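You operate a simulated robot arm through the tools that you are given. There is no shell and no other tool.

You run a simulated robot arm. Do the job below in one go: nothing can be reset, and whatever is moved stays where it is left.

## Task
Clear the blue earpiece's vent and plug it as the green card says.
Fine: green loop, then back in the grey rack; push the plug home.

It is judged by the outcome, as a careful person would: the job done as asked, and still so three seconds after it is handed in. It fails if anything else is knocked over, pushed out of place, dropped, spilled or broken.

## Robot
A 7-joint arm with a fingered hand, fixed in place. Base frame: the origin is at the foot of the arm, x ahead of it, y to its left, z up. Units: m, rad, N and s.
Its first joint turns from -1.204 to 3.002 rad. Payload 5 kg.
Tool frame: the origin (TCP) lies between the finger pads and is the grasp point; the fingertips stand 0.032 m ahead of it; z points along the fingers, y is the line along which they close. The gripper opens to 0.16 m. The gripper's body begins 0.089 m behind the TCP. The gripper is a hand of 3 fingers: y runs from the thumb to the fingers, the wrist lies at [0, 0, -0.252] in the tool frame, and closing takes about 1.5 s.
Orientation is that of the tool frame in the base frame, as a unit quaternion [w, x, y, z]. With the fingers straight down and closing along the base's y, the tool's x points along the base's -x, its y along +y and its z along -z.

## Interface
- The arm moves only by the tool arm_command. Its argument "moves" is a list of rows, each an object (a shift or turn left out is 0, a gripper value left out holds the last) with "translation": the shift along the tool's x, y, z in units of 30 mm (1.0 is 30 mm), a list of three; "rot": the turn, a rotation vector about the tool's x, y, z in units of 5 degrees (1.0 is 5 degrees), a list of three. In form: [{"translation": [x, y, z], "rot": [rx, ry, rz]}, ...]. A call has 1 to 20 rows; each row shifts and turns the commanded pose from where the row before left it, along the tool's axes as they then stand. "gripper" is the finger opening in mm, from 0 to 160, set as the call begins (left out, the last holds). A call with a number of a shift or a turn outside -1 to 1 is refused whole. Rows are played at 5 a second. More than 0.05 m and 0.15 rad between two rows, or a gripper value outside its range, and nothing of the call is played. A pose out of reach is approached as far as the arm can. The call stops where the force on the tool passes 40 N (or 10 N more than at its start, if that is more) or the arm is blocked; 0.2 s more then pass. The fingers move at their own pace (about 0.108 m/s each) and stop on an object; they squeeze with about 21 N. The grip force told is the motor's: it shows also when the fingers shut on nothing. Time passes only in rows, and 0.2 s behind the last, so rows that do not move let the fingers close. It gives the time, the measured TCP pose, the force on the tool (base axes), the opening and the grip force at its end, in the units of the frame above (readings bear some noise), with the torque about the TCP (base axes, N m) and any sound that the robot's microphone picked up.
- Cameras (640 x 400 px; columns grow to the right, rows downward): "scene" is fixed at [0.2211, -0.6484, 1.4857]; the picture's right is [0.48, -0.87, 0.00], its down [-0.36, -0.20, -0.91] and it looks along [0.80, 0.44, -0.41] (base axes); focal length 355 px, centre (320, 200). "wrist" rides on the gripper at [0.065, -0.004, -0.116] in the tool frame; the picture's right is [0.06, 1.00, 0.00], its down [-0.87, 0.05, -0.49] and it looks along [-0.49, 0.03, 0.87] (tool axes); focal length 261 px, centre (320, 200). There is no depth. A picture from a camera that has moved, and an enlarged one, comes with that camera's place and axes in the base frame and with its lens.
- snapshot(camera): a new picture of that camera. It takes no simulated time.
- raise_lower(by): slides the trunk up (or, below 0, down) by that many m; the arm rides with it, the base frame stays. It gives what a move gives, with no picture.
- set_grasp(shape): the hand has 3 fingers and takes this shape, open, in about a second: jaw (thumb against the fingers, like two jaws); tri (thumb and two fingers); tip (a fingertip pinch); poke (one finger out to press); point (the index stretched); flat (the hand flat); cup (the hand cupped); fist (a fist). The gripper value then closes the fingers along that shape, each until it touches; the sizes above hold for jaw. It gives what a move gives, with no picture.
- inspect(camera, box): a new picture of the part [left, top, right, bottom] of that camera's present view, enlarged. It takes no simulated time.
- finish_job(): hands the job in; it is judged then, once.

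Places have to be worked out from the pictures, the camera data and where the tool is seen. Open the gripper and draw the arm clear of the work before you hand the job in, unless the task says otherwise.

The tools are called after "Emit:" as name(argument=value, ...) on one line, values as JSON. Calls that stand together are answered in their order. arm_command: Moves the arm, as the interface text tells. Its arguments: {"type":"object","properties":{"moves":{"type":"array","items":{"type":"object","properties":{"translation":{"type":"array","items":{"type":"number"}},"rot":{"type":"array","items":{"type":"number"}}}}},"gripper":{"type":"number"}},"required":["moves"]} The other tools are called the same way: raise_lower (by) slides the trunk up or down; set_grasp (shape) gives the hand a shape; snapshot (camera) takes a picture; inspect (camera, box) takes an enlarged picture of a part of a camera's view; finish_job () hands the job in.

At the start:

```text
t: 0.0
tool_pos: [0.6523, -0.234, 1.284]
tcp_rot: [0.0, -0.001, 1.0, 0.0]
force: [0.5, -0.1, -0.1]
ft_torque: [0.05, -0.03, -0.04]
gripper_width: 0.16
gripper_force: 0.1
shape: jaw
trunk travel left (down, up): [-0.825, 0.115]
```

scene: 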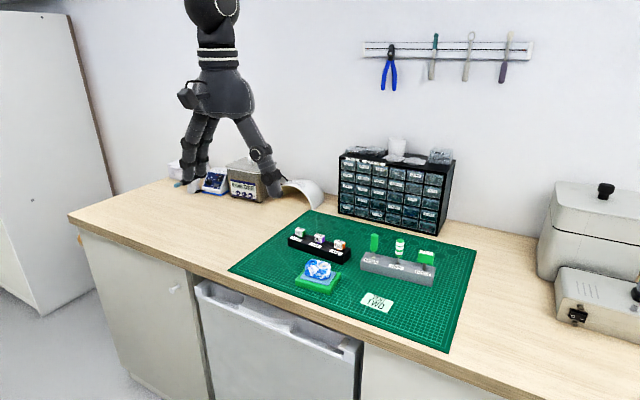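
wrist: 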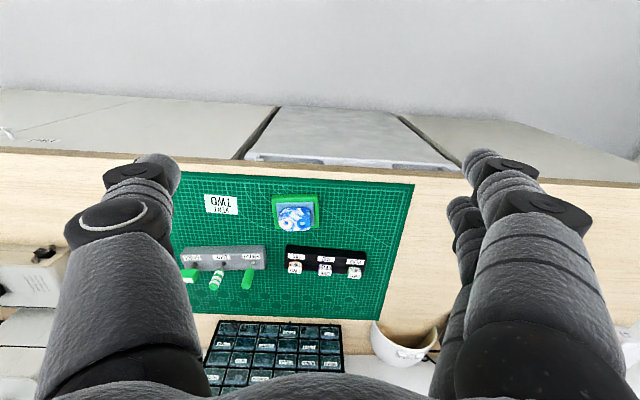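

I start by looking closely at the work mat: the card, the racks and the earpiece.

Emit:
inspect(camera="scene", box=[340, 220, 460, 320])

Emit:
inspect(camera="scene", box=[270, 215, 370, 300])

Emit:
inspect(camera="wrist", box=[170, 170, 270, 300])

Emit:
inspect(camera="wrist", box=[260, 170, 380, 290])

```text
4.00 times, centred on (400, 270) of scene
camera zoom: at [0.2211, -0.6484, 1.4857], right [0.48, -0.87, 0.0], down [-0.36, -0.2, -0.91], along [0.8, 0.44, -0.41], focal length 1420 px, centre (0, -80)
```

zoom: 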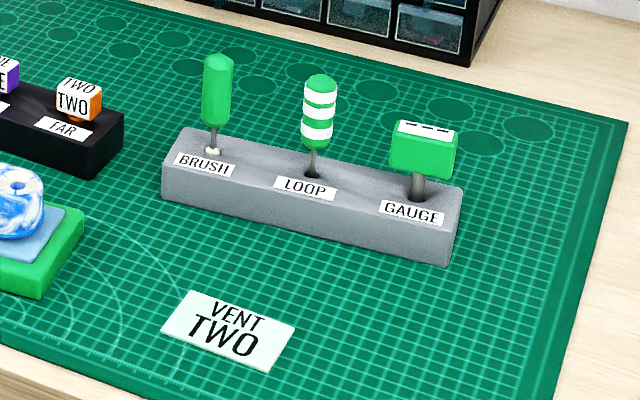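

```text
4.71 times, centred on (320, 258) of scene
camera zoom: at [0.2211, -0.6484, 1.4857], right [0.48, -0.87, 0.0], down [-0.36, -0.2, -0.91], along [0.8, 0.44, -0.41], focal length 1671 px, centre (320, -71)
```

zoom: 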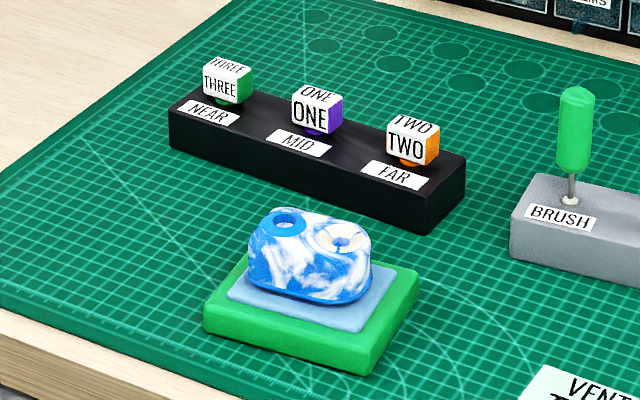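

```text
3.08 times, centred on (220, 235) of wrist
camera zoom: at [0.5867, -0.2383, 1.4005], right [-0.06, 1.0, 0.0], down [0.87, 0.05, 0.49], along [0.49, 0.03, -0.87], focal length 802 px, centre (628, 92)
```

zoom: 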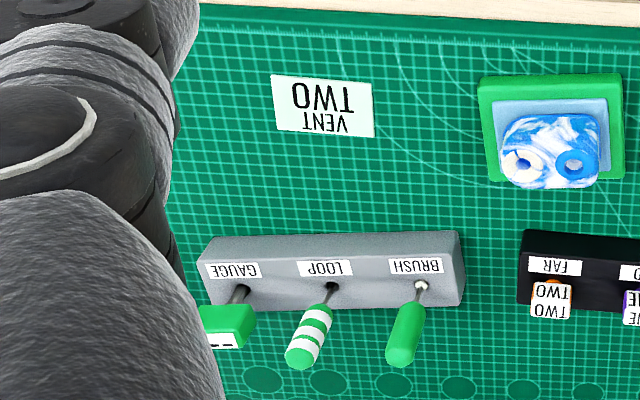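

```text
3.33 times, centred on (320, 230) of wrist
camera zoom: at [0.5867, -0.2383, 1.4005], right [-0.06, 1.0, 0.0], down [0.87, 0.05, 0.49], along [0.49, 0.03, -0.87], focal length 869 px, centre (320, 100)
```

zoom: 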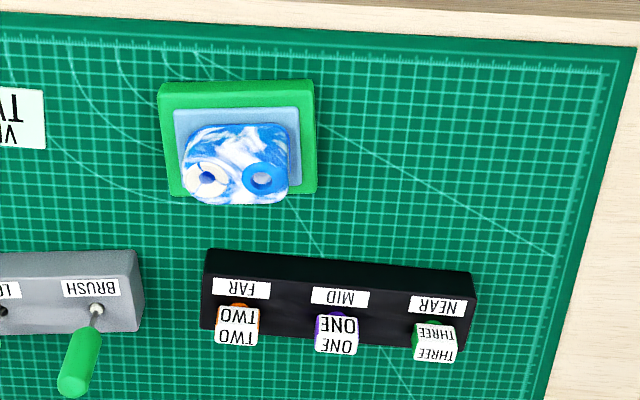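

The card reads "VENT TWO"; the mat lies at about z = 0.905, the earpiece near (0.89, -0.27) and the loop near (1.01, -0.44). I lower the trunk a little, still far above everything, for a closer look.

Emit:
raise_lower(by=-0.1)

```text
t: 1.3
tool_pos: [0.652, -0.2338, 1.1833]
tcp_rot: [-0.001, 0.0, 1.0, 0.0]
force: [-0.2, 0.5, -0.6]
ft_torque: [0.01, 0.04, 0.0]
gripper_width: 0.1599
gripper_force: 0.1
shape: jaw
trunk travel left (down, up): [-0.725, 0.215]
```

Fingertips are at about z = 1.15, clear of the table. I take wrist views of the earpiece and racks.

Emit:
snapshot(camera="wrist")

Emit:
inspect(camera="scene", box=[295, 250, 345, 290])

```text
taken
camera wrist: at [0.5865, -0.2381, 1.3008], right [-0.06, 1.0, 0.0], down [0.87, 0.05, 0.49], along [0.49, 0.03, -0.87], focal length 261 px, centre (320, 200)
```

wrist: 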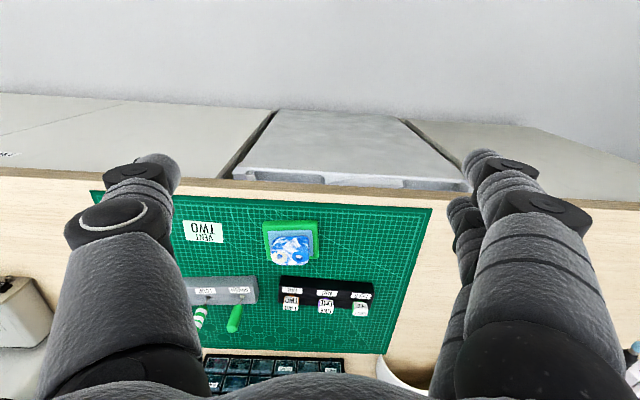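

```text
10.00 times, centred on (320, 270) of scene
camera zoom: at [0.2211, -0.6484, 1.4857], right [0.48, -0.87, 0.0], down [-0.36, -0.2, -0.91], along [0.8, 0.44, -0.41], focal length 3550 px, centre (320, -500)
```

zoom: 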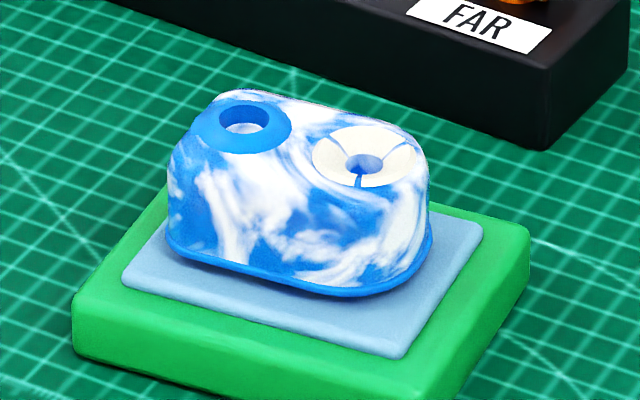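

The wrist camera looks straight at the TCP, so I move the open hand forward and a bit down toward a point above the earpiece for a close view.

Emit:
arm_command(moves=[{"translation": [-1, -0.24, 0]}, {"translation": [-1, -0.24, 0]}, {"translation": [-1, -0.24, 0]}, {"translation": [-1, -0.24, 0]}, {"translation": [-1, -0.24, 0]}, {"translation": [-1, 0, 0.5]}, {"translation": [-1, 0, 0.5]}, {"translation": [-0.5, 0, 0.5]}, {"translation": [0, 0, 0.5]}], gripper=160)

Emit:
snapshot(camera="wrist")

Emit:
snapshot(camera="scene")

```text
t: 3.3
tool_pos: [0.8781, -0.2706, 1.1246]
tcp_rot: [0.001, 0.002, 1.0, 0.001]
force: [0.0, 0.3, -0.3]
ft_torque: [-0.03, 0.0, -0.01]
gripper_width: 0.1597
gripper_force: 0.0
shape: jaw
trunk travel left (down, up): [-0.725, 0.215]
```

```text
taken
camera wrist: at [0.8119, -0.2746, 1.2407], right [-0.06, 1.0, 0.0], down [0.87, 0.05, 0.49], along [0.49, 0.03, -0.87], focal length 261 px, centre (320, 200)
```

wrist: 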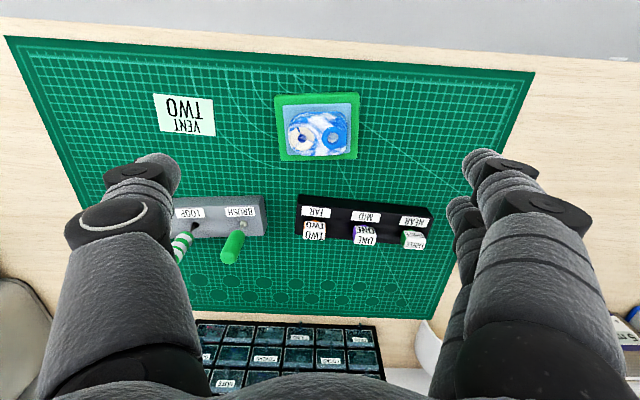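

```text
taken
```

scene: 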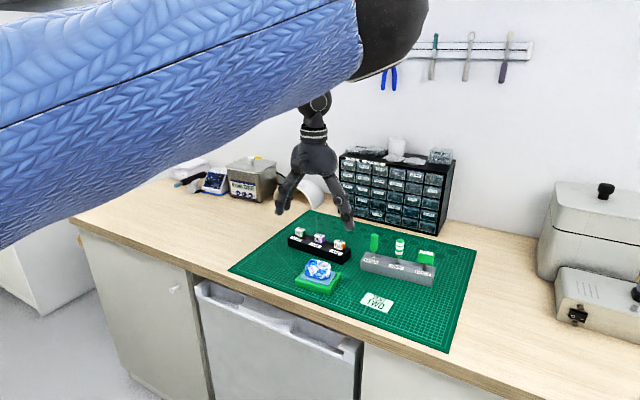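

The reach is good here. I zoom in on the earpiece, the plugs and the tool handles from above.

Emit:
inspect(camera="wrist", box=[270, 80, 370, 170])

Emit:
inspect(camera="wrist", box=[165, 180, 275, 280])

Emit:
inspect(camera="wrist", box=[290, 180, 440, 260])

Emit:
inspect(camera="scene", box=[355, 225, 445, 290])

Emit:
inspect(camera="scene", box=[280, 220, 360, 270])

```text
4.44 times, centred on (320, 125) of wrist
camera zoom: at [0.8119, -0.2746, 1.2407], right [-0.06, 1.0, 0.0], down [0.87, 0.05, 0.49], along [0.49, 0.03, -0.87], focal length 1158 px, centre (320, 533)
```

zoom: 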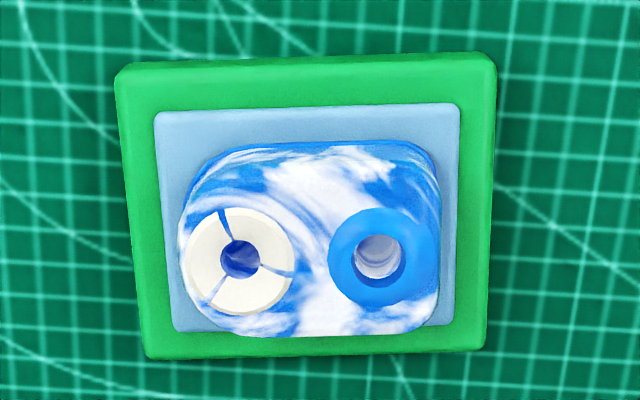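

```text
4.00 times, centred on (220, 230) of wrist
camera zoom: at [0.8119, -0.2746, 1.2407], right [-0.06, 1.0, 0.0], down [0.87, 0.05, 0.49], along [0.49, 0.03, -0.87], focal length 1043 px, centre (720, 80)
```

zoom: 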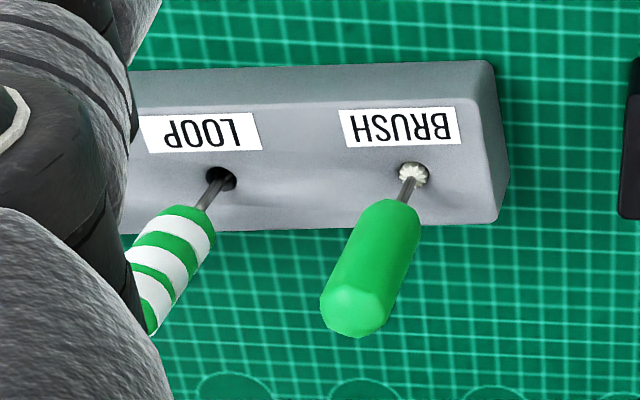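

```text
4.27 times, centred on (365, 220) of wrist
camera zoom: at [0.8119, -0.2746, 1.2407], right [-0.06, 1.0, 0.0], down [0.87, 0.05, 0.49], along [0.49, 0.03, -0.87], focal length 1112 px, centre (128, 115)
```

zoom: 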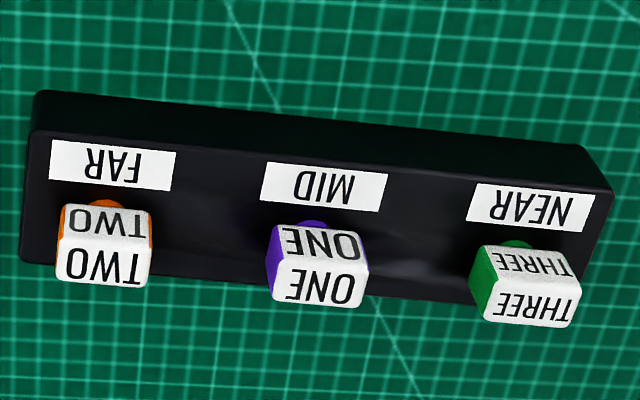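

```text
6.15 times, centred on (400, 258) of scene
camera zoom: at [0.2211, -0.6484, 1.4857], right [0.48, -0.87, 0.0], down [-0.36, -0.2, -0.91], along [0.8, 0.44, -0.41], focal length 2185 px, centre (-172, -154)
```

zoom: 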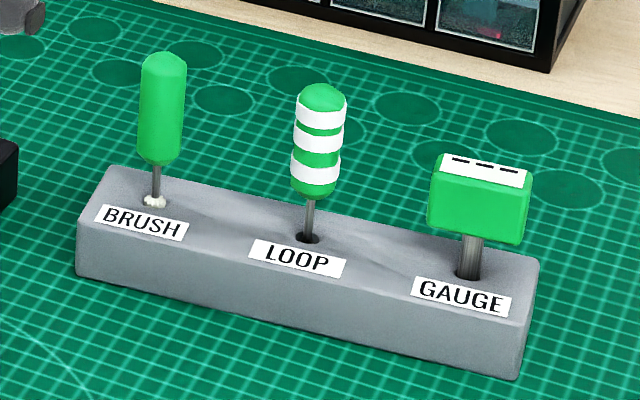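

```text
8.00 times, centred on (320, 245) of scene
camera zoom: at [0.2211, -0.6484, 1.4857], right [0.48, -0.87, 0.0], down [-0.36, -0.2, -0.91], along [0.8, 0.44, -0.41], focal length 2840 px, centre (320, -160)
```

zoom: 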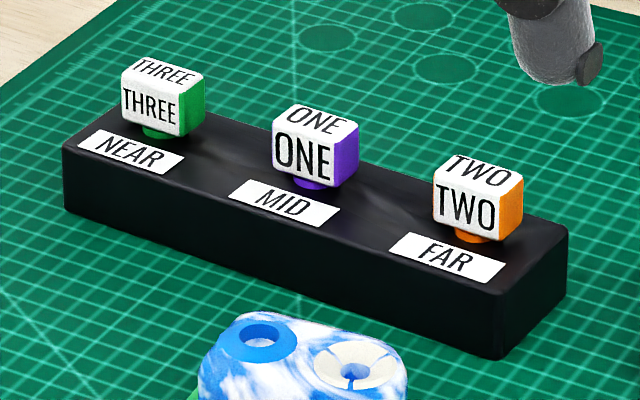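

The earpiece has a blue-rimmed hole and a hole ringed with white wedges. I go closer, staying above and in front of the earpiece, to decide which is the vent.

Emit:
arm_command(moves=[{"translation": [0.5, 0, 0.8]}, {"translation": [0.5, 0, 0.8]}, {"translation": [0.4, 0, 0.8]}, {"translation": [0, 0, 0.6]}])

Emit:
snapshot(camera="wrist")

Emit:
inspect(camera="wrist", box=[270, 160, 370, 260])

```text
t: 4.3
tool_pos: [0.8346, -0.2699, 1.0335]
tcp_rot: [-0.001, 0.0, 1.0, 0.0]
force: [-0.5, -0.2, -0.3]
ft_torque: [0.01, -0.05, -0.03]
gripper_width: 0.1599
gripper_force: 0.0
shape: jaw
trunk travel left (down, up): [-0.725, 0.215]
```

```text
taken
camera wrist: at [0.7699, -0.2738, 1.1495], right [-0.06, 1.0, 0.0], down [0.87, 0.05, 0.49], along [0.49, 0.03, -0.87], focal length 261 px, centre (320, 200)
```

wrist: 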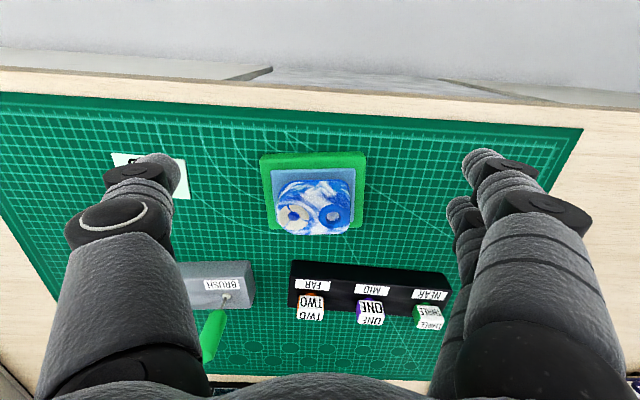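

```text
4.00 times, centred on (320, 210) of wrist
camera zoom: at [0.7699, -0.2738, 1.1495], right [-0.06, 1.0, 0.0], down [0.87, 0.05, 0.49], along [0.49, 0.03, -0.87], focal length 1043 px, centre (320, 160)
```

zoom: 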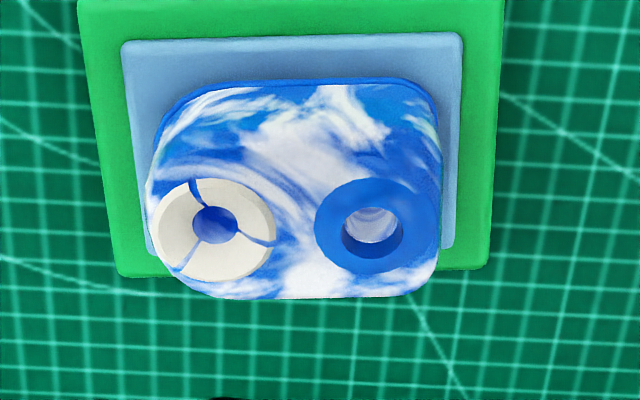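

I zoom tightly on each hole.

Emit:
inspect(camera="wrist", box=[275, 197, 315, 237])

Emit:
inspect(camera="wrist", box=[315, 197, 355, 237])

Emit:
inspect(camera="scene", box=[302, 256, 332, 276])

```text
10.00 times, centred on (295, 217) of wrist
camera zoom: at [0.7699, -0.2738, 1.1495], right [-0.06, 1.0, 0.0], down [0.87, 0.05, 0.49], along [0.49, 0.03, -0.87], focal length 2606 px, centre (570, 30)
```

zoom: 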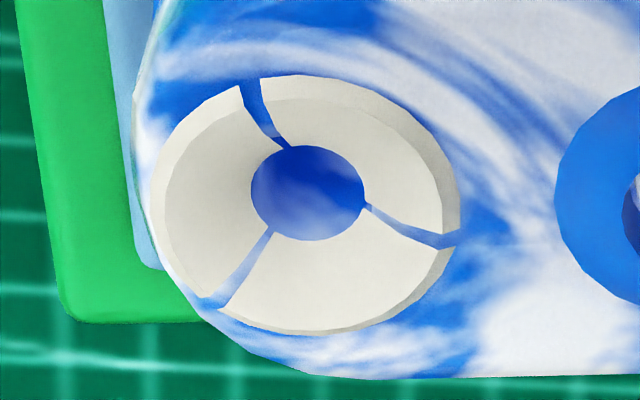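

```text
10.00 times, centred on (335, 217) of wrist
camera zoom: at [0.7699, -0.2738, 1.1495], right [-0.06, 1.0, 0.0], down [0.87, 0.05, 0.49], along [0.49, 0.03, -0.87], focal length 2606 px, centre (170, 30)
```

zoom: 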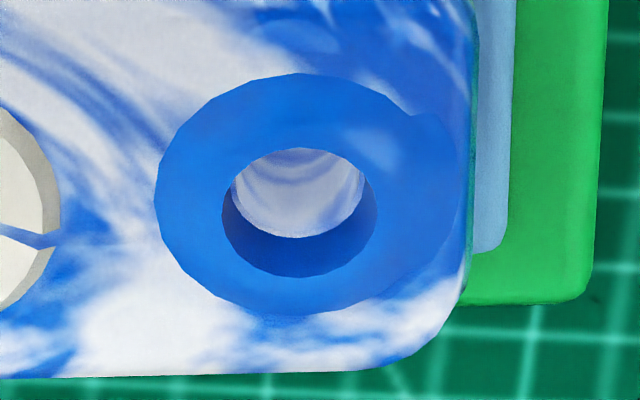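

```text
16.00 times, centred on (317, 266) of scene
camera zoom: at [0.2211, -0.6484, 1.4857], right [0.48, -0.87, 0.0], down [-0.36, -0.2, -0.91], along [0.8, 0.44, -0.41], focal length 5680 px, centre (368, -856)
```

zoom: 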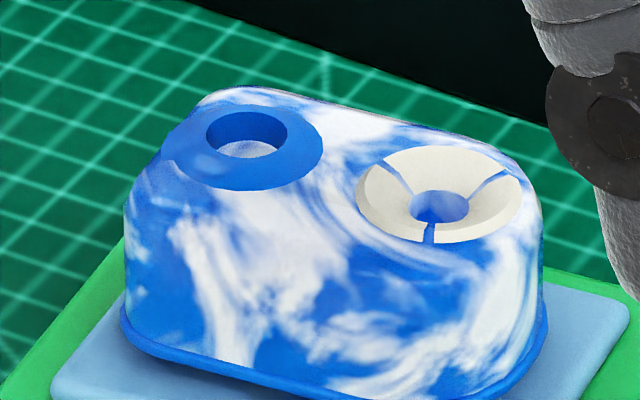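

The white-wedge hole is smaller and the wedges look like a cracked crust; the other has a raised blue collar. I rise and move forward to see straight down into both holes, which also tests the reach.

Emit:
arm_command(moves=[{"translation": [0, 0, -1]}, {"translation": [-0.5, 0, -1]}, {"translation": [-1, 0, 0]}, {"translation": [-1, 0, 0]}, {"translation": [-1, 0, 0]}, {"translation": [-0.3, 0, 0]}, {"translation": [0, 0, 0]}])

Emit:
snapshot(camera="wrist")

```text
t: 5.9
tool_pos: [0.8975, -0.3039, 1.1021]
tcp_rot: [0.002, 0.0, 1.0, 0.002]
force: [-0.6, 0.1, 0.1]
ft_torque: [-0.03, 0.02, 0.01]
gripper_width: 0.1598
gripper_force: 0.1
shape: jaw
out of reach, approached as far as the arm can: row 3, 4, 5, 6
trunk travel left (down, up): [-0.725, 0.215]
```

```text
taken
camera wrist: at [0.8317, -0.3078, 1.2183], right [-0.06, 1.0, 0.0], down [0.87, 0.05, 0.49], along [0.49, 0.03, -0.87], focal length 261 px, centre (320, 200)
```

wrist: 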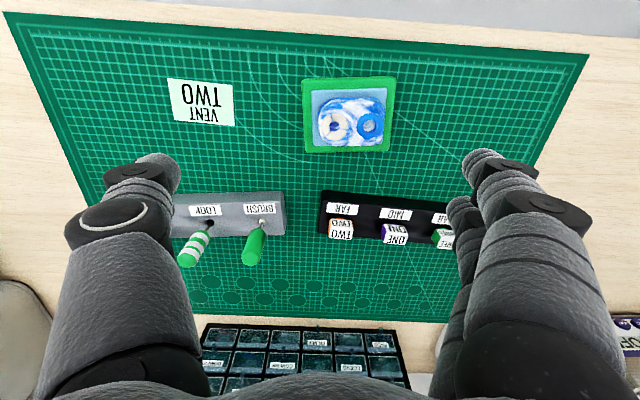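

The arm reached its limit at this trunk height (radius about 0.95), so the trunk will have to come down to gain reach. First I inspect the holes and handles from here.

Emit:
inspect(camera="wrist", box=[310, 90, 394, 152])

Emit:
inspect(camera="wrist", box=[165, 190, 295, 275])

Emit:
snapshot(camera="scene")

```text
6.45 times, centred on (352, 121) of wrist
camera zoom: at [0.8317, -0.3078, 1.2183], right [-0.06, 1.0, 0.0], down [0.87, 0.05, 0.49], along [0.49, 0.03, -0.87], focal length 1682 px, centre (114, 710)
```

zoom: 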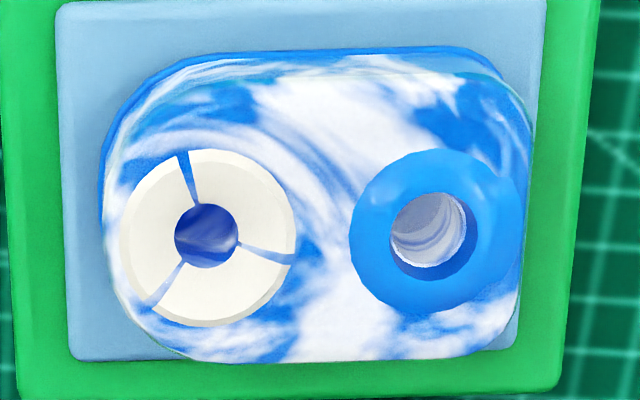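

```text
4.71 times, centred on (230, 232) of wrist
camera zoom: at [0.8317, -0.3078, 1.2183], right [-0.06, 1.0, 0.0], down [0.87, 0.05, 0.49], along [0.49, 0.03, -0.87], focal length 1227 px, centre (744, 47)
```

zoom: 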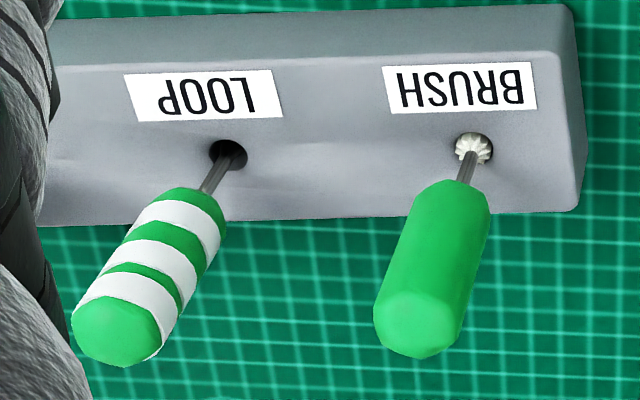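

```text
taken
```

scene: 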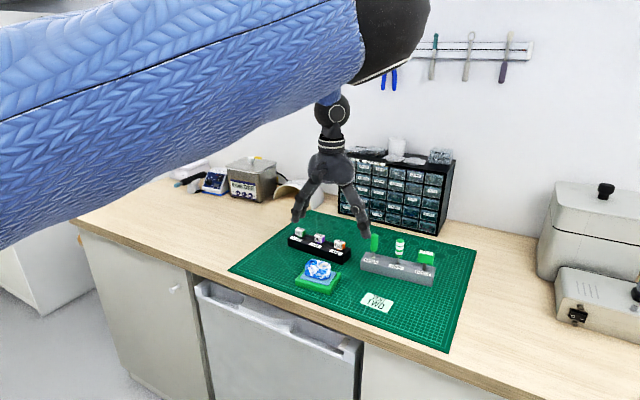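

Estimates: white-ringed hole at (0.894, -0.290, 0.957), blue collar at (0.890, -0.257, 0.963), LOOP hole at (1.039, -0.442, 0.929) with its handle from z = 0.95 to 1.00. I pull back and raise the hand before lowering the trunk, to gain reach.

Emit:
arm_command(moves=[{"translation": [1, 0, -1]}, {"translation": [1, 0, -1]}, {"translation": [1, 0, -1]}, {"translation": [1, 0, -1]}, {"translation": [0, 0, -1]}, {"translation": [0, 0, -1]}])

```text
t: 7.3
tool_pos: [0.7774, -0.3036, 1.2836]
tcp_rot: [0.0, 0.001, 1.0, 0.0]
force: [-0.4, 0.4, -0.2]
ft_torque: [0.0, -0.01, 0.02]
gripper_width: 0.1598
gripper_force: 0.1
shape: jaw
trunk travel left (down, up): [-0.725, 0.215]
```

The commanded pose restarts from the measured one each call, good. Now I lower the trunk by 0.2 m (fingertips to about 1.05, over open mat in front of the racks).

Emit:
raise_lower(by=-0.2)

Emit:
snapshot(camera="scene")

```text
t: 9.5
tool_pos: [0.7774, -0.3039, 1.082]
tcp_rot: [0.0, 0.0, 1.0, 0.0]
force: [0.7, 0.1, 0.3]
ft_torque: [0.01, -0.01, 0.03]
gripper_width: 0.1599
gripper_force: 0.1
shape: jaw
trunk travel left (down, up): [-0.525, 0.415]
```

```text
taken
```

scene: 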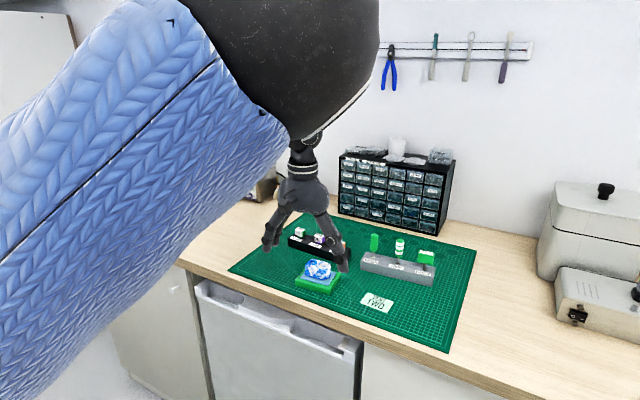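

The elbow is up and the hand is clear. I tilt the fingers forward by 45 degrees about the TCP, so that the far rack comes within reach, and narrow the fingers to 50 mm to see their shape.

Emit:
arm_command(moves=[{"rot": [0, -1, 0]}, {"rot": [0, -1, 0]}, {"rot": [0, -1, 0]}, {"rot": [0, -1, 0]}, {"rot": [0, -1, 0]}, {"rot": [0, -1, 0]}, {"rot": [0, -1, 0]}, {"rot": [0, -1, 0]}, {"rot": [0, -1, 0]}, {"translation": [0, 0, 0]}], gripper=50)

Emit:
snapshot(camera="wrist")

Emit:
snapshot(camera="scene")

```text
t: 11.7
tool_pos: [0.778, -0.3036, 1.0808]
tcp_rot: [0.382, 0.001, 0.924, 0.0]
force: [0.0, -0.6, 0.8]
ft_torque: [-0.03, 0.0, 0.01]
gripper_width: 0.0503
gripper_force: 0.0
shape: jaw
trunk travel left (down, up): [-0.525, 0.415]
```

```text
taken
camera wrist: at [0.6497, -0.3073, 1.1181], right [-0.04, 1.0, -0.04], down [0.27, 0.05, 0.96], along [0.96, 0.03, -0.27], focal length 261 px, centre (320, 200)
```

wrist: 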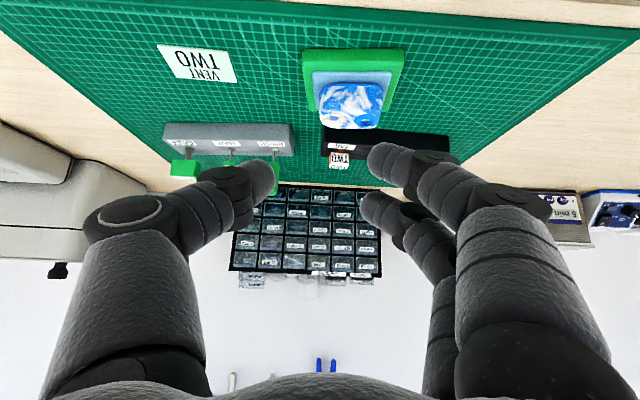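

```text
taken
```

scene: 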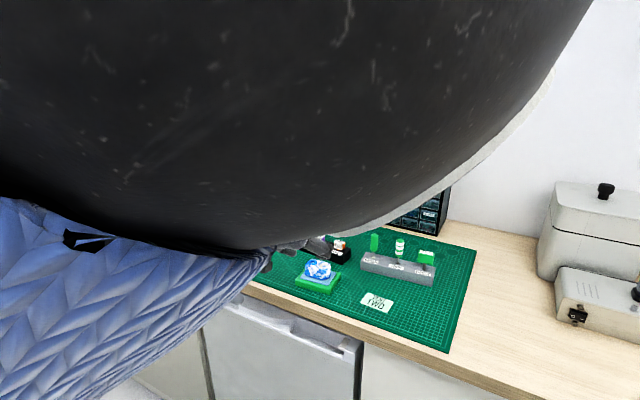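

Fingers form a tripod about 28 mm apart, good for a cylinder. I move toward the loop handle at a safe height (TCP z about 1.09, handle tops about 1.00), stopping short of it.

Emit:
arm_command(moves=[{"translation": [-0.75, -0.77, 0.65]}, {"translation": [-0.75, -0.77, 0.65]}, {"translation": [-0.75, -0.77, 0.65]}, {"translation": [-0.75, -0.77, 0.65]}, {"translation": [-0.75, -0.77, 0.65]}, {"translation": [-0.75, -0.77, 0.65]}, {"translation": [0, 0, 0]}])

Emit:
snapshot(camera="wrist")

Emit:
snapshot(camera="scene")

```text
t: 13.3
tool_pos: [0.9554, -0.4422, 1.0951]
tcp_rot: [0.383, 0.0, 0.924, 0.0]
force: [-0.1, 0.2, 0.8]
ft_torque: [0.0, 0.0, -0.02]
gripper_width: 0.05
gripper_force: 0.1
shape: jaw
trunk travel left (down, up): [-0.525, 0.415]
```

```text
taken
camera wrist: at [0.8277, -0.4461, 1.132], right [-0.04, 1.0, -0.04], down [0.27, 0.05, 0.96], along [0.96, 0.03, -0.27], focal length 261 px, centre (320, 200)
```

wrist: 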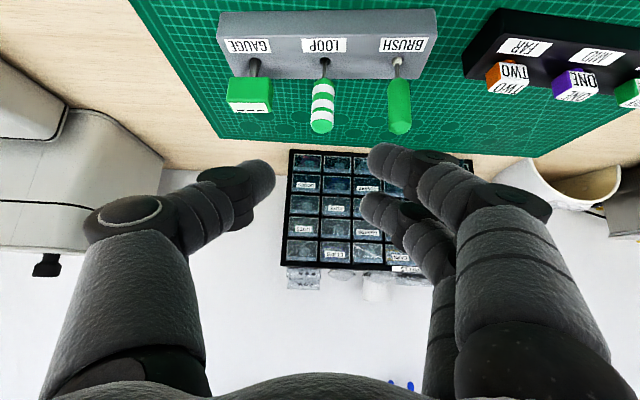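

```text
taken
```

scene: 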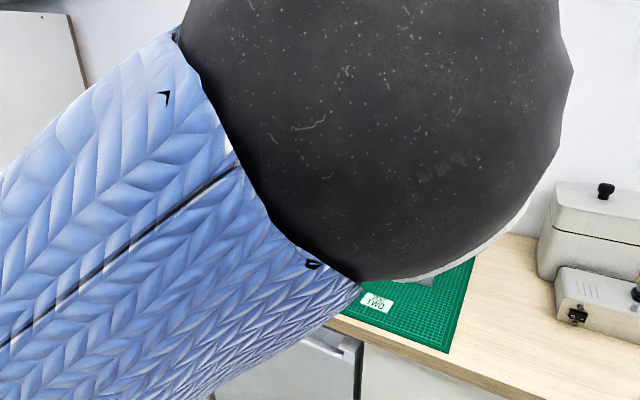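

The loop handle lies dead ahead at image column 322. I zoom to refine the handle's place and size.

Emit:
inspect(camera="wrist", box=[280, 30, 370, 150])

Emit:
inspect(camera="wrist", box=[210, 0, 440, 150])

Emit:
inspect(camera="wrist", box=[460, 10, 640, 120])

```text
3.33 times, centred on (325, 90) of wrist
camera zoom: at [0.8277, -0.4461, 1.132], right [-0.04, 1.0, -0.04], down [0.27, 0.05, 0.96], along [0.96, 0.03, -0.27], focal length 869 px, centre (303, 567)
```

zoom: 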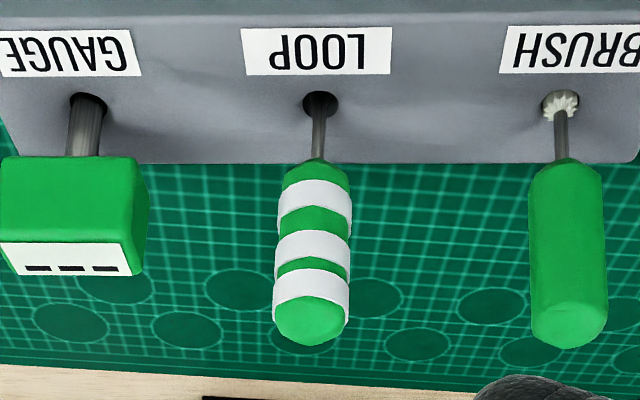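

```text
2.67 times, centred on (325, 75) of wrist
camera zoom: at [0.8277, -0.4461, 1.132], right [-0.04, 1.0, -0.04], down [0.27, 0.05, 0.96], along [0.96, 0.03, -0.27], focal length 695 px, centre (307, 533)
```

zoom: 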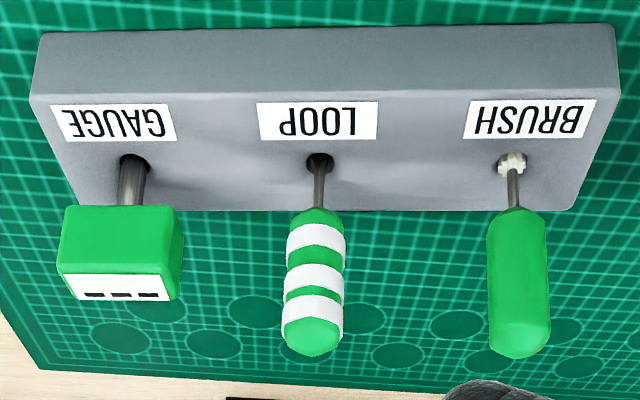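

```text
3.56 times, centred on (550, 65) of wrist
camera zoom: at [0.8277, -0.4461, 1.132], right [-0.04, 1.0, -0.04], down [0.27, 0.05, 0.96], along [0.96, 0.03, -0.27], focal length 927 px, centre (-498, 680)
```

zoom: 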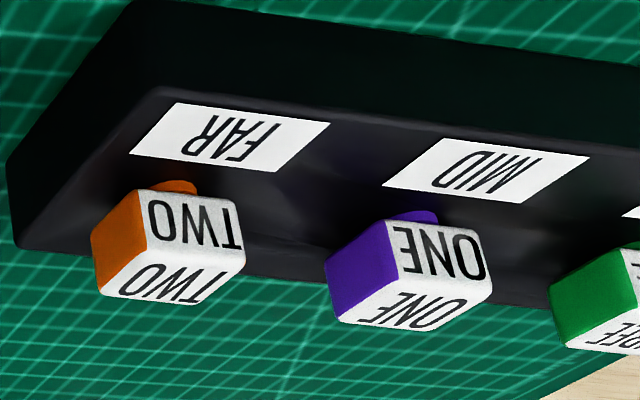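

Handle: about 20 mm thick, vertical at (1.039, -0.440), z 0.953–1.002; the gauge's box edge is about 48 mm away, so I use a 38 mm opening. I move to the start of a diagonal approach along the fingers.

Emit:
arm_command(moves=[{"translation": [0.35, 0.04, 0.57]}, {"translation": [0.35, 0.04, 0.57]}, {"translation": [0, 0, 0]}, {"translation": [0, 0, 0]}], gripper=38)

Emit:
snapshot(camera="wrist")

```text
t: 14.3
tool_pos: [0.9665, -0.439, 1.055]
tcp_rot: [0.383, 0.001, 0.924, 0.0]
force: [0.1, 0.2, 0.1]
ft_torque: [0.0, 0.0, 0.01]
gripper_width: 0.0386
gripper_force: 0.1
shape: jaw
trunk travel left (down, up): [-0.525, 0.415]
```

```text
taken
camera wrist: at [0.8378, -0.443, 1.0917], right [-0.04, 1.0, -0.04], down [0.27, 0.05, 0.96], along [0.96, 0.03, -0.27], focal length 261 px, centre (320, 200)
```

wrist: 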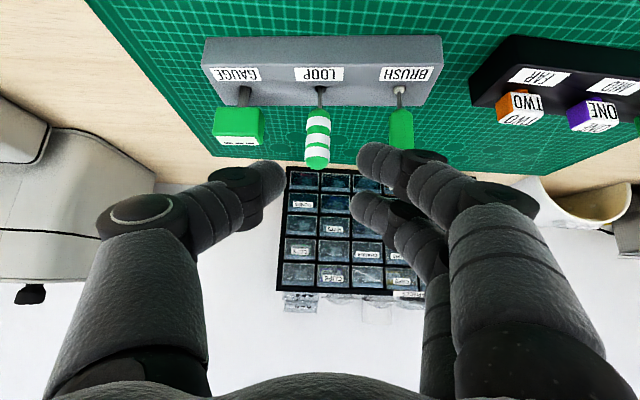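

The gap between thumb and fingers is centred on the handle. I advance 45 mm along the fingers and check again before straddling the handle.

Emit:
arm_command(moves=[{"translation": [0, -0.03, 0.5]}, {"translation": [0, 0, 0.5]}, {"translation": [0, 0, 0.5]}, {"translation": [0, 0, 0]}])

Emit:
snapshot(camera="wrist")

Emit:
inspect(camera="wrist", box=[220, 70, 420, 220])

Emit:
snapshot(camera="scene")

```text
t: 15.3
tool_pos: [0.9973, -0.4397, 1.0249]
tcp_rot: [0.382, 0.0, 0.924, 0.0]
force: [0.4, -0.2, -0.2]
ft_torque: [0.02, 0.01, -0.01]
gripper_width: 0.0381
gripper_force: 0.0
shape: jaw
trunk travel left (down, up): [-0.525, 0.415]
```

```text
taken
camera wrist: at [0.8687, -0.4444, 1.0608], right [-0.04, 1.0, -0.04], down [0.27, 0.05, 0.96], along [0.96, 0.03, -0.27], focal length 261 px, centre (320, 200)
```

wrist: 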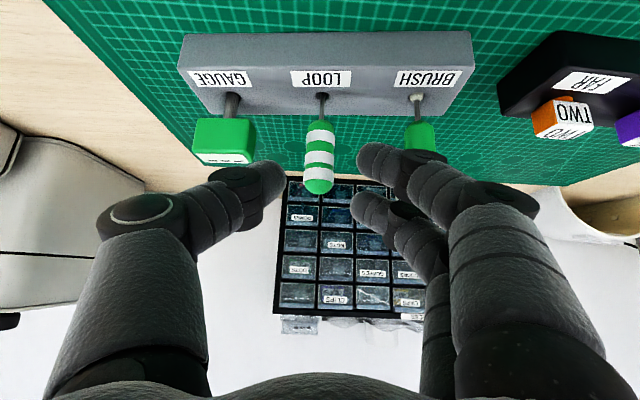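

```text
2.67 times, centred on (320, 145) of wrist
camera zoom: at [0.8687, -0.4444, 1.0608], right [-0.04, 1.0, -0.04], down [0.27, 0.05, 0.96], along [0.96, 0.03, -0.27], focal length 695 px, centre (320, 347)
```

zoom: 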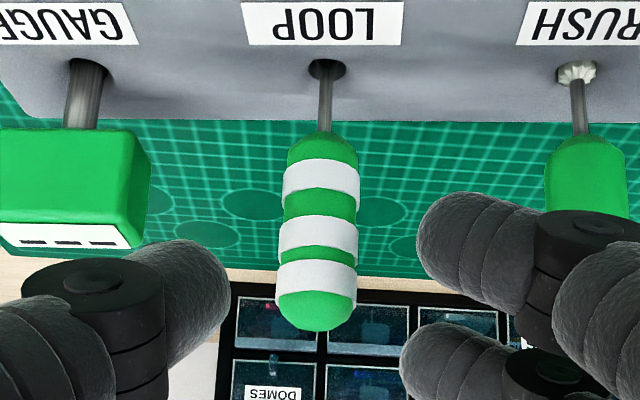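

```text
taken
```

scene: 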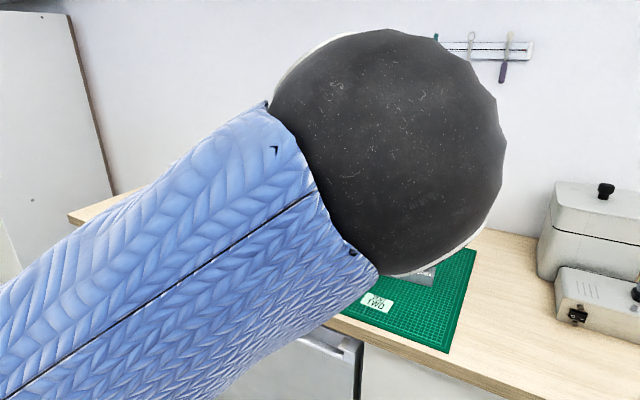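

The fingers bend inward, so their knuckles reach about ±65 mm sideways — too near the brush and gauge if I close along the rack. I back off and look at the "tip" shape as an alternative.

Emit:
arm_command(moves=[{"translation": [0, 0, -1]}, {"translation": [0, 0, -1]}, {"translation": [0, 0, -1]}, {"translation": [0, 0, -1]}])

Emit:
set_grasp(shape="tip")

Emit:
snapshot(camera="wrist")

Emit:
snapshot(camera="scene")

```text
t: 16.3
tool_pos: [0.9122, -0.4409, 1.1087]
tcp_rot: [0.383, 0.001, 0.924, 0.0]
force: [-0.1, -0.1, 0.1]
ft_torque: [-0.02, -0.01, -0.04]
gripper_width: 0.0383
gripper_force: 0.0
shape: jaw
trunk travel left (down, up): [-0.525, 0.415]
```

```text
t: 17.2
tool_pos: [0.9137, -0.4394, 1.1078]
tcp_rot: [0.382, 0.0, 0.924, 0.0]
force: [0.3, -0.1, 0.3]
ft_torque: [-0.01, 0.01, 0.02]
gripper_width: 0.1598
gripper_force: 0.0
shape: tip
trunk travel left (down, up): [-0.525, 0.415]
```

```text
taken
camera wrist: at [0.7844, -0.4439, 1.1443], right [-0.04, 1.0, -0.04], down [0.27, 0.05, 0.96], along [0.96, 0.03, -0.27], focal length 261 px, centre (320, 200)
```

wrist: 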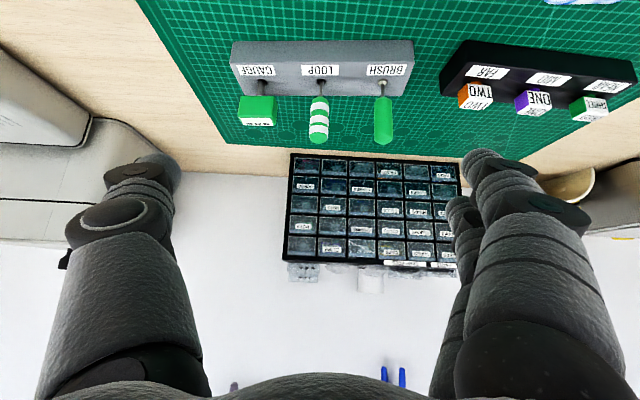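

```text
taken
```

scene: 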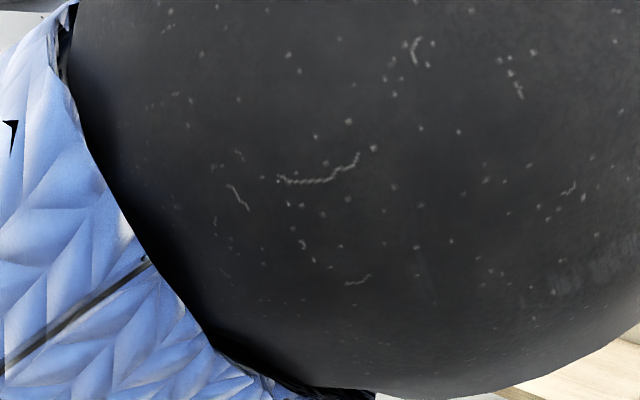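

I close the "tip" shape to 30 mm in free air to see how wide it is.

Emit:
arm_command(moves=[{"translation": [0, 0, 0]}, {"translation": [0, 0, 0]}, {"translation": [0, 0, 0]}, {"translation": [0, 0, 0]}, {"translation": [0, 0, 0]}, {"translation": [0, 0, 0]}], gripper=30)

Emit:
snapshot(camera="wrist")

```text
t: 18.6
tool_pos: [0.9126, -0.4396, 1.1079]
tcp_rot: [0.383, 0.001, 0.924, 0.0]
force: [-0.3, -0.4, 0.5]
ft_torque: [0.01, 0.01, 0.01]
gripper_width: 0.0307
gripper_force: 0.0
shape: tip
trunk travel left (down, up): [-0.525, 0.415]
```

```text
taken
camera wrist: at [0.7842, -0.4438, 1.1444], right [-0.04, 1.0, -0.04], down [0.27, 0.05, 0.96], along [0.96, 0.03, -0.27], focal length 261 px, centre (320, 200)
```

wrist: 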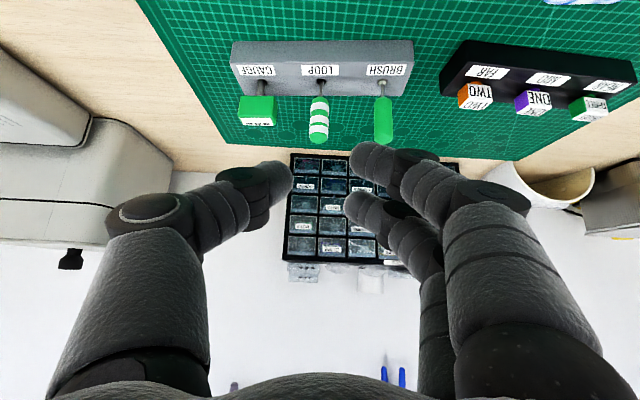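

"Tip" closes just like "jaw". Before taking the loop I want to be sure which hole is the vent, so I turn the hand upright again and look down into the holes at high zoom.

Emit:
arm_command(moves=[{"rot": [0, 1, 0]}, {"rot": [0, 1, 0]}, {"rot": [0, 1, 0]}, {"rot": [0, 1, 0]}, {"rot": [0, 1, 0]}, {"rot": [0, 1, 0]}, {"rot": [0, 1, 0]}, {"rot": [0, 1, 0]}, {"rot": [0, 1, 0]}, {"translation": [0, 1, 0]}, {"translation": [0, 1, 0]}, {"translation": [0, 1, 0]}, {"translation": [0, 1, 0]}, {"translation": [0, 0.8, 0]}])

Emit:
snapshot(camera="wrist")

Emit:
snapshot(camera="scene")

```text
t: 21.6
tool_pos: [0.8538, -0.3147, 1.0715]
tcp_rot: [0.004, 0.001, 1.0, 0.001]
force: [-0.1, -0.2, 0.1]
ft_torque: [0.03, 0.02, -0.02]
gripper_width: 0.0303
gripper_force: 0.1
shape: tip
out of reach, approached as far as the arm can: row 9, 10, 11, 12, 13, 14
trunk travel left (down, up): [-0.525, 0.415]
```

```text
taken
camera wrist: at [0.7878, -0.3201, 1.1878], right [-0.06, 1.0, 0.0], down [0.87, 0.05, 0.5], along [0.5, 0.03, -0.87], focal length 261 px, centre (320, 200)
```

wrist: 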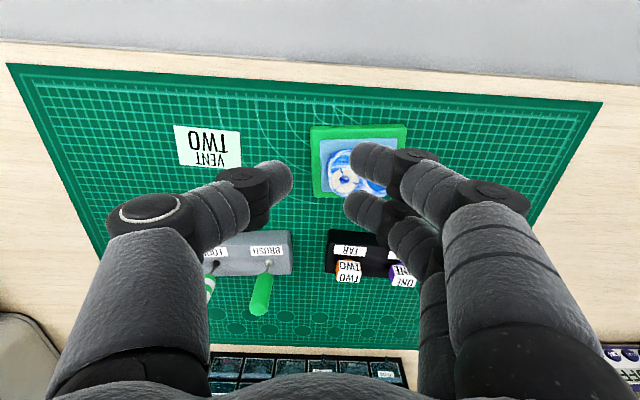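

```text
taken
```

scene: 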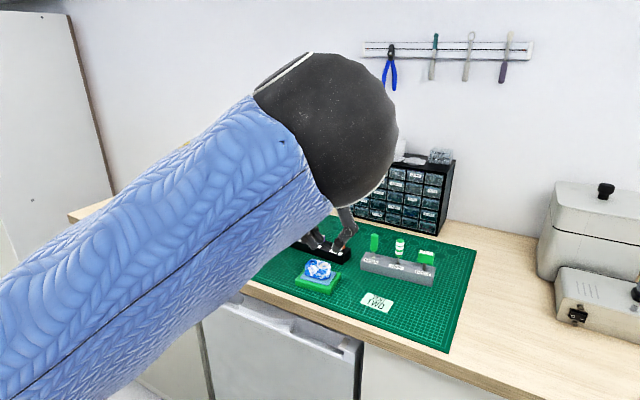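

The vertical reach is even less at this trunk height (shoulder now about z = 1.03), so I'll raise the trunk a bit later. The white hole is visible here; I zoom strongly into it.

Emit:
inspect(camera="wrist", box=[328, 168, 360, 192])

Emit:
inspect(camera="scene", box=[310, 260, 334, 275])

```text
16.00 times, centred on (344, 180) of wrist
camera zoom: at [0.7878, -0.3201, 1.1878], right [-0.06, 1.0, 0.0], down [0.87, 0.05, 0.5], along [0.5, 0.03, -0.87], focal length 4170 px, centre (-64, 520)
```

zoom: 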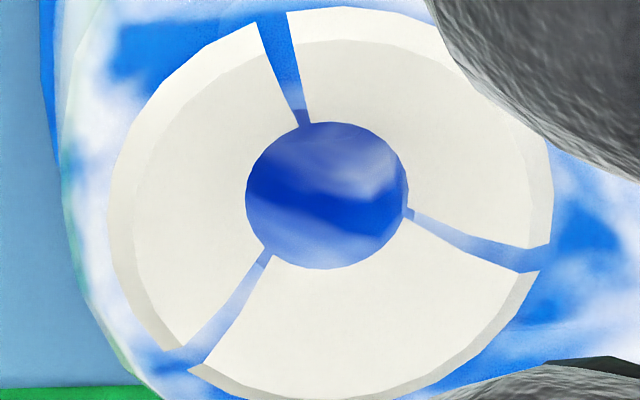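

```text
16.00 times, centred on (322, 268) of scene
camera zoom: at [0.2211, -0.6484, 1.4857], right [0.48, -0.87, 0.0], down [-0.36, -0.2, -0.91], along [0.8, 0.44, -0.41], focal length 5680 px, centre (288, -880)
```

zoom: 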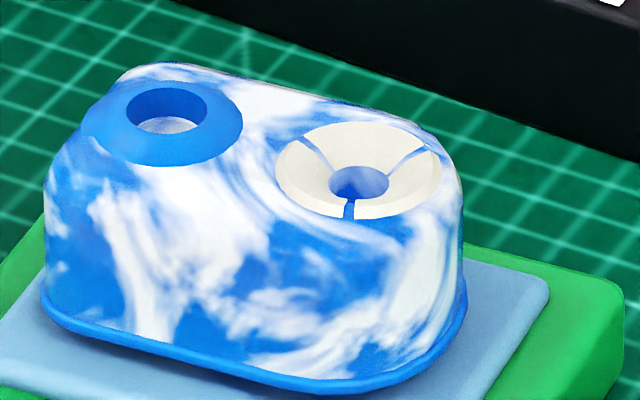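

I zoom into the blue-collared hole with the scene camera to see what lies inside it.

Emit:
inspect(camera="scene", box=[312, 262, 320, 267])

Emit:
inspect(camera="scene", box=[320, 264, 328, 269])

Emit:
inspect(camera="wrist", box=[338, 254, 362, 284])

Emit:
inspect(camera="scene", box=[392, 237, 408, 267])

```text
16.00 times, centred on (316, 264) of scene
camera zoom: at [0.2211, -0.6484, 1.4857], right [0.48, -0.87, 0.0], down [-0.36, -0.2, -0.91], along [0.8, 0.44, -0.41], focal length 5680 px, centre (384, -832)
```

zoom: 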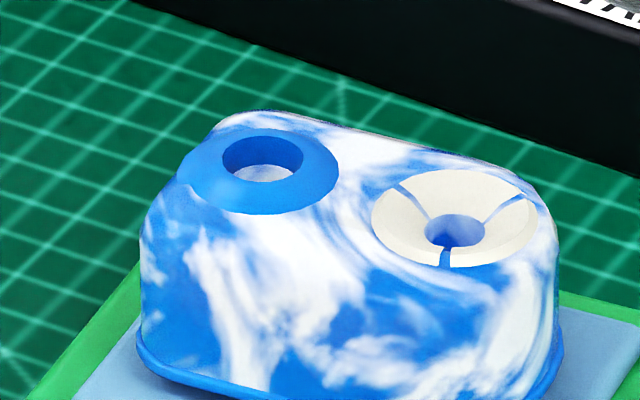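

```text
16.00 times, centred on (324, 266) of scene
camera zoom: at [0.2211, -0.6484, 1.4857], right [0.48, -0.87, 0.0], down [-0.36, -0.2, -0.91], along [0.8, 0.44, -0.41], focal length 5680 px, centre (256, -864)
```

zoom: 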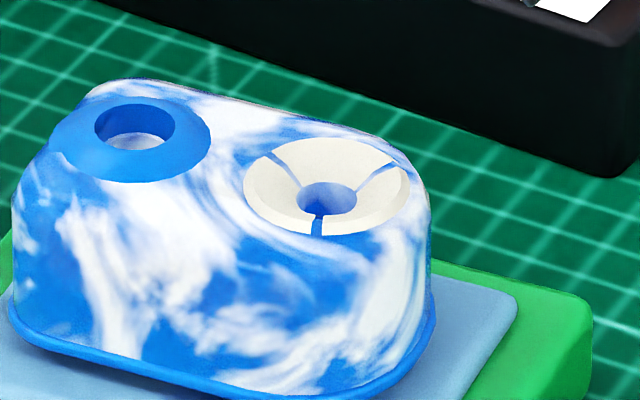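

```text
13.33 times, centred on (350, 269) of wrist
camera zoom: at [0.7878, -0.3201, 1.1878], right [-0.06, 1.0, 0.0], down [0.87, 0.05, 0.5], along [0.5, 0.03, -0.87], focal length 3475 px, centre (-80, -720)
```

zoom: 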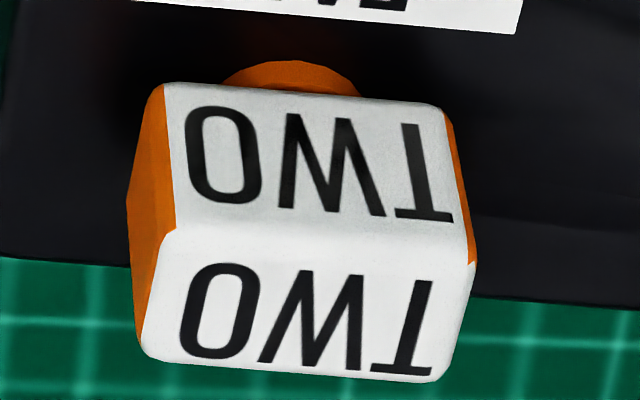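

```text
13.33 times, centred on (400, 252) of scene
camera zoom: at [0.2211, -0.6484, 1.4857], right [0.48, -0.87, 0.0], down [-0.36, -0.2, -0.91], along [0.8, 0.44, -0.41], focal length 4734 px, centre (-747, -493)
```

zoom: 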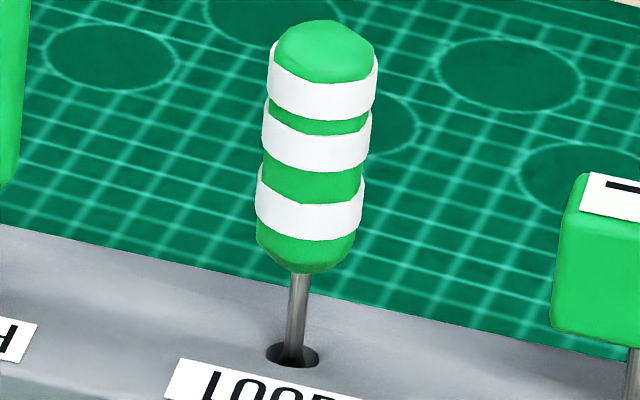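

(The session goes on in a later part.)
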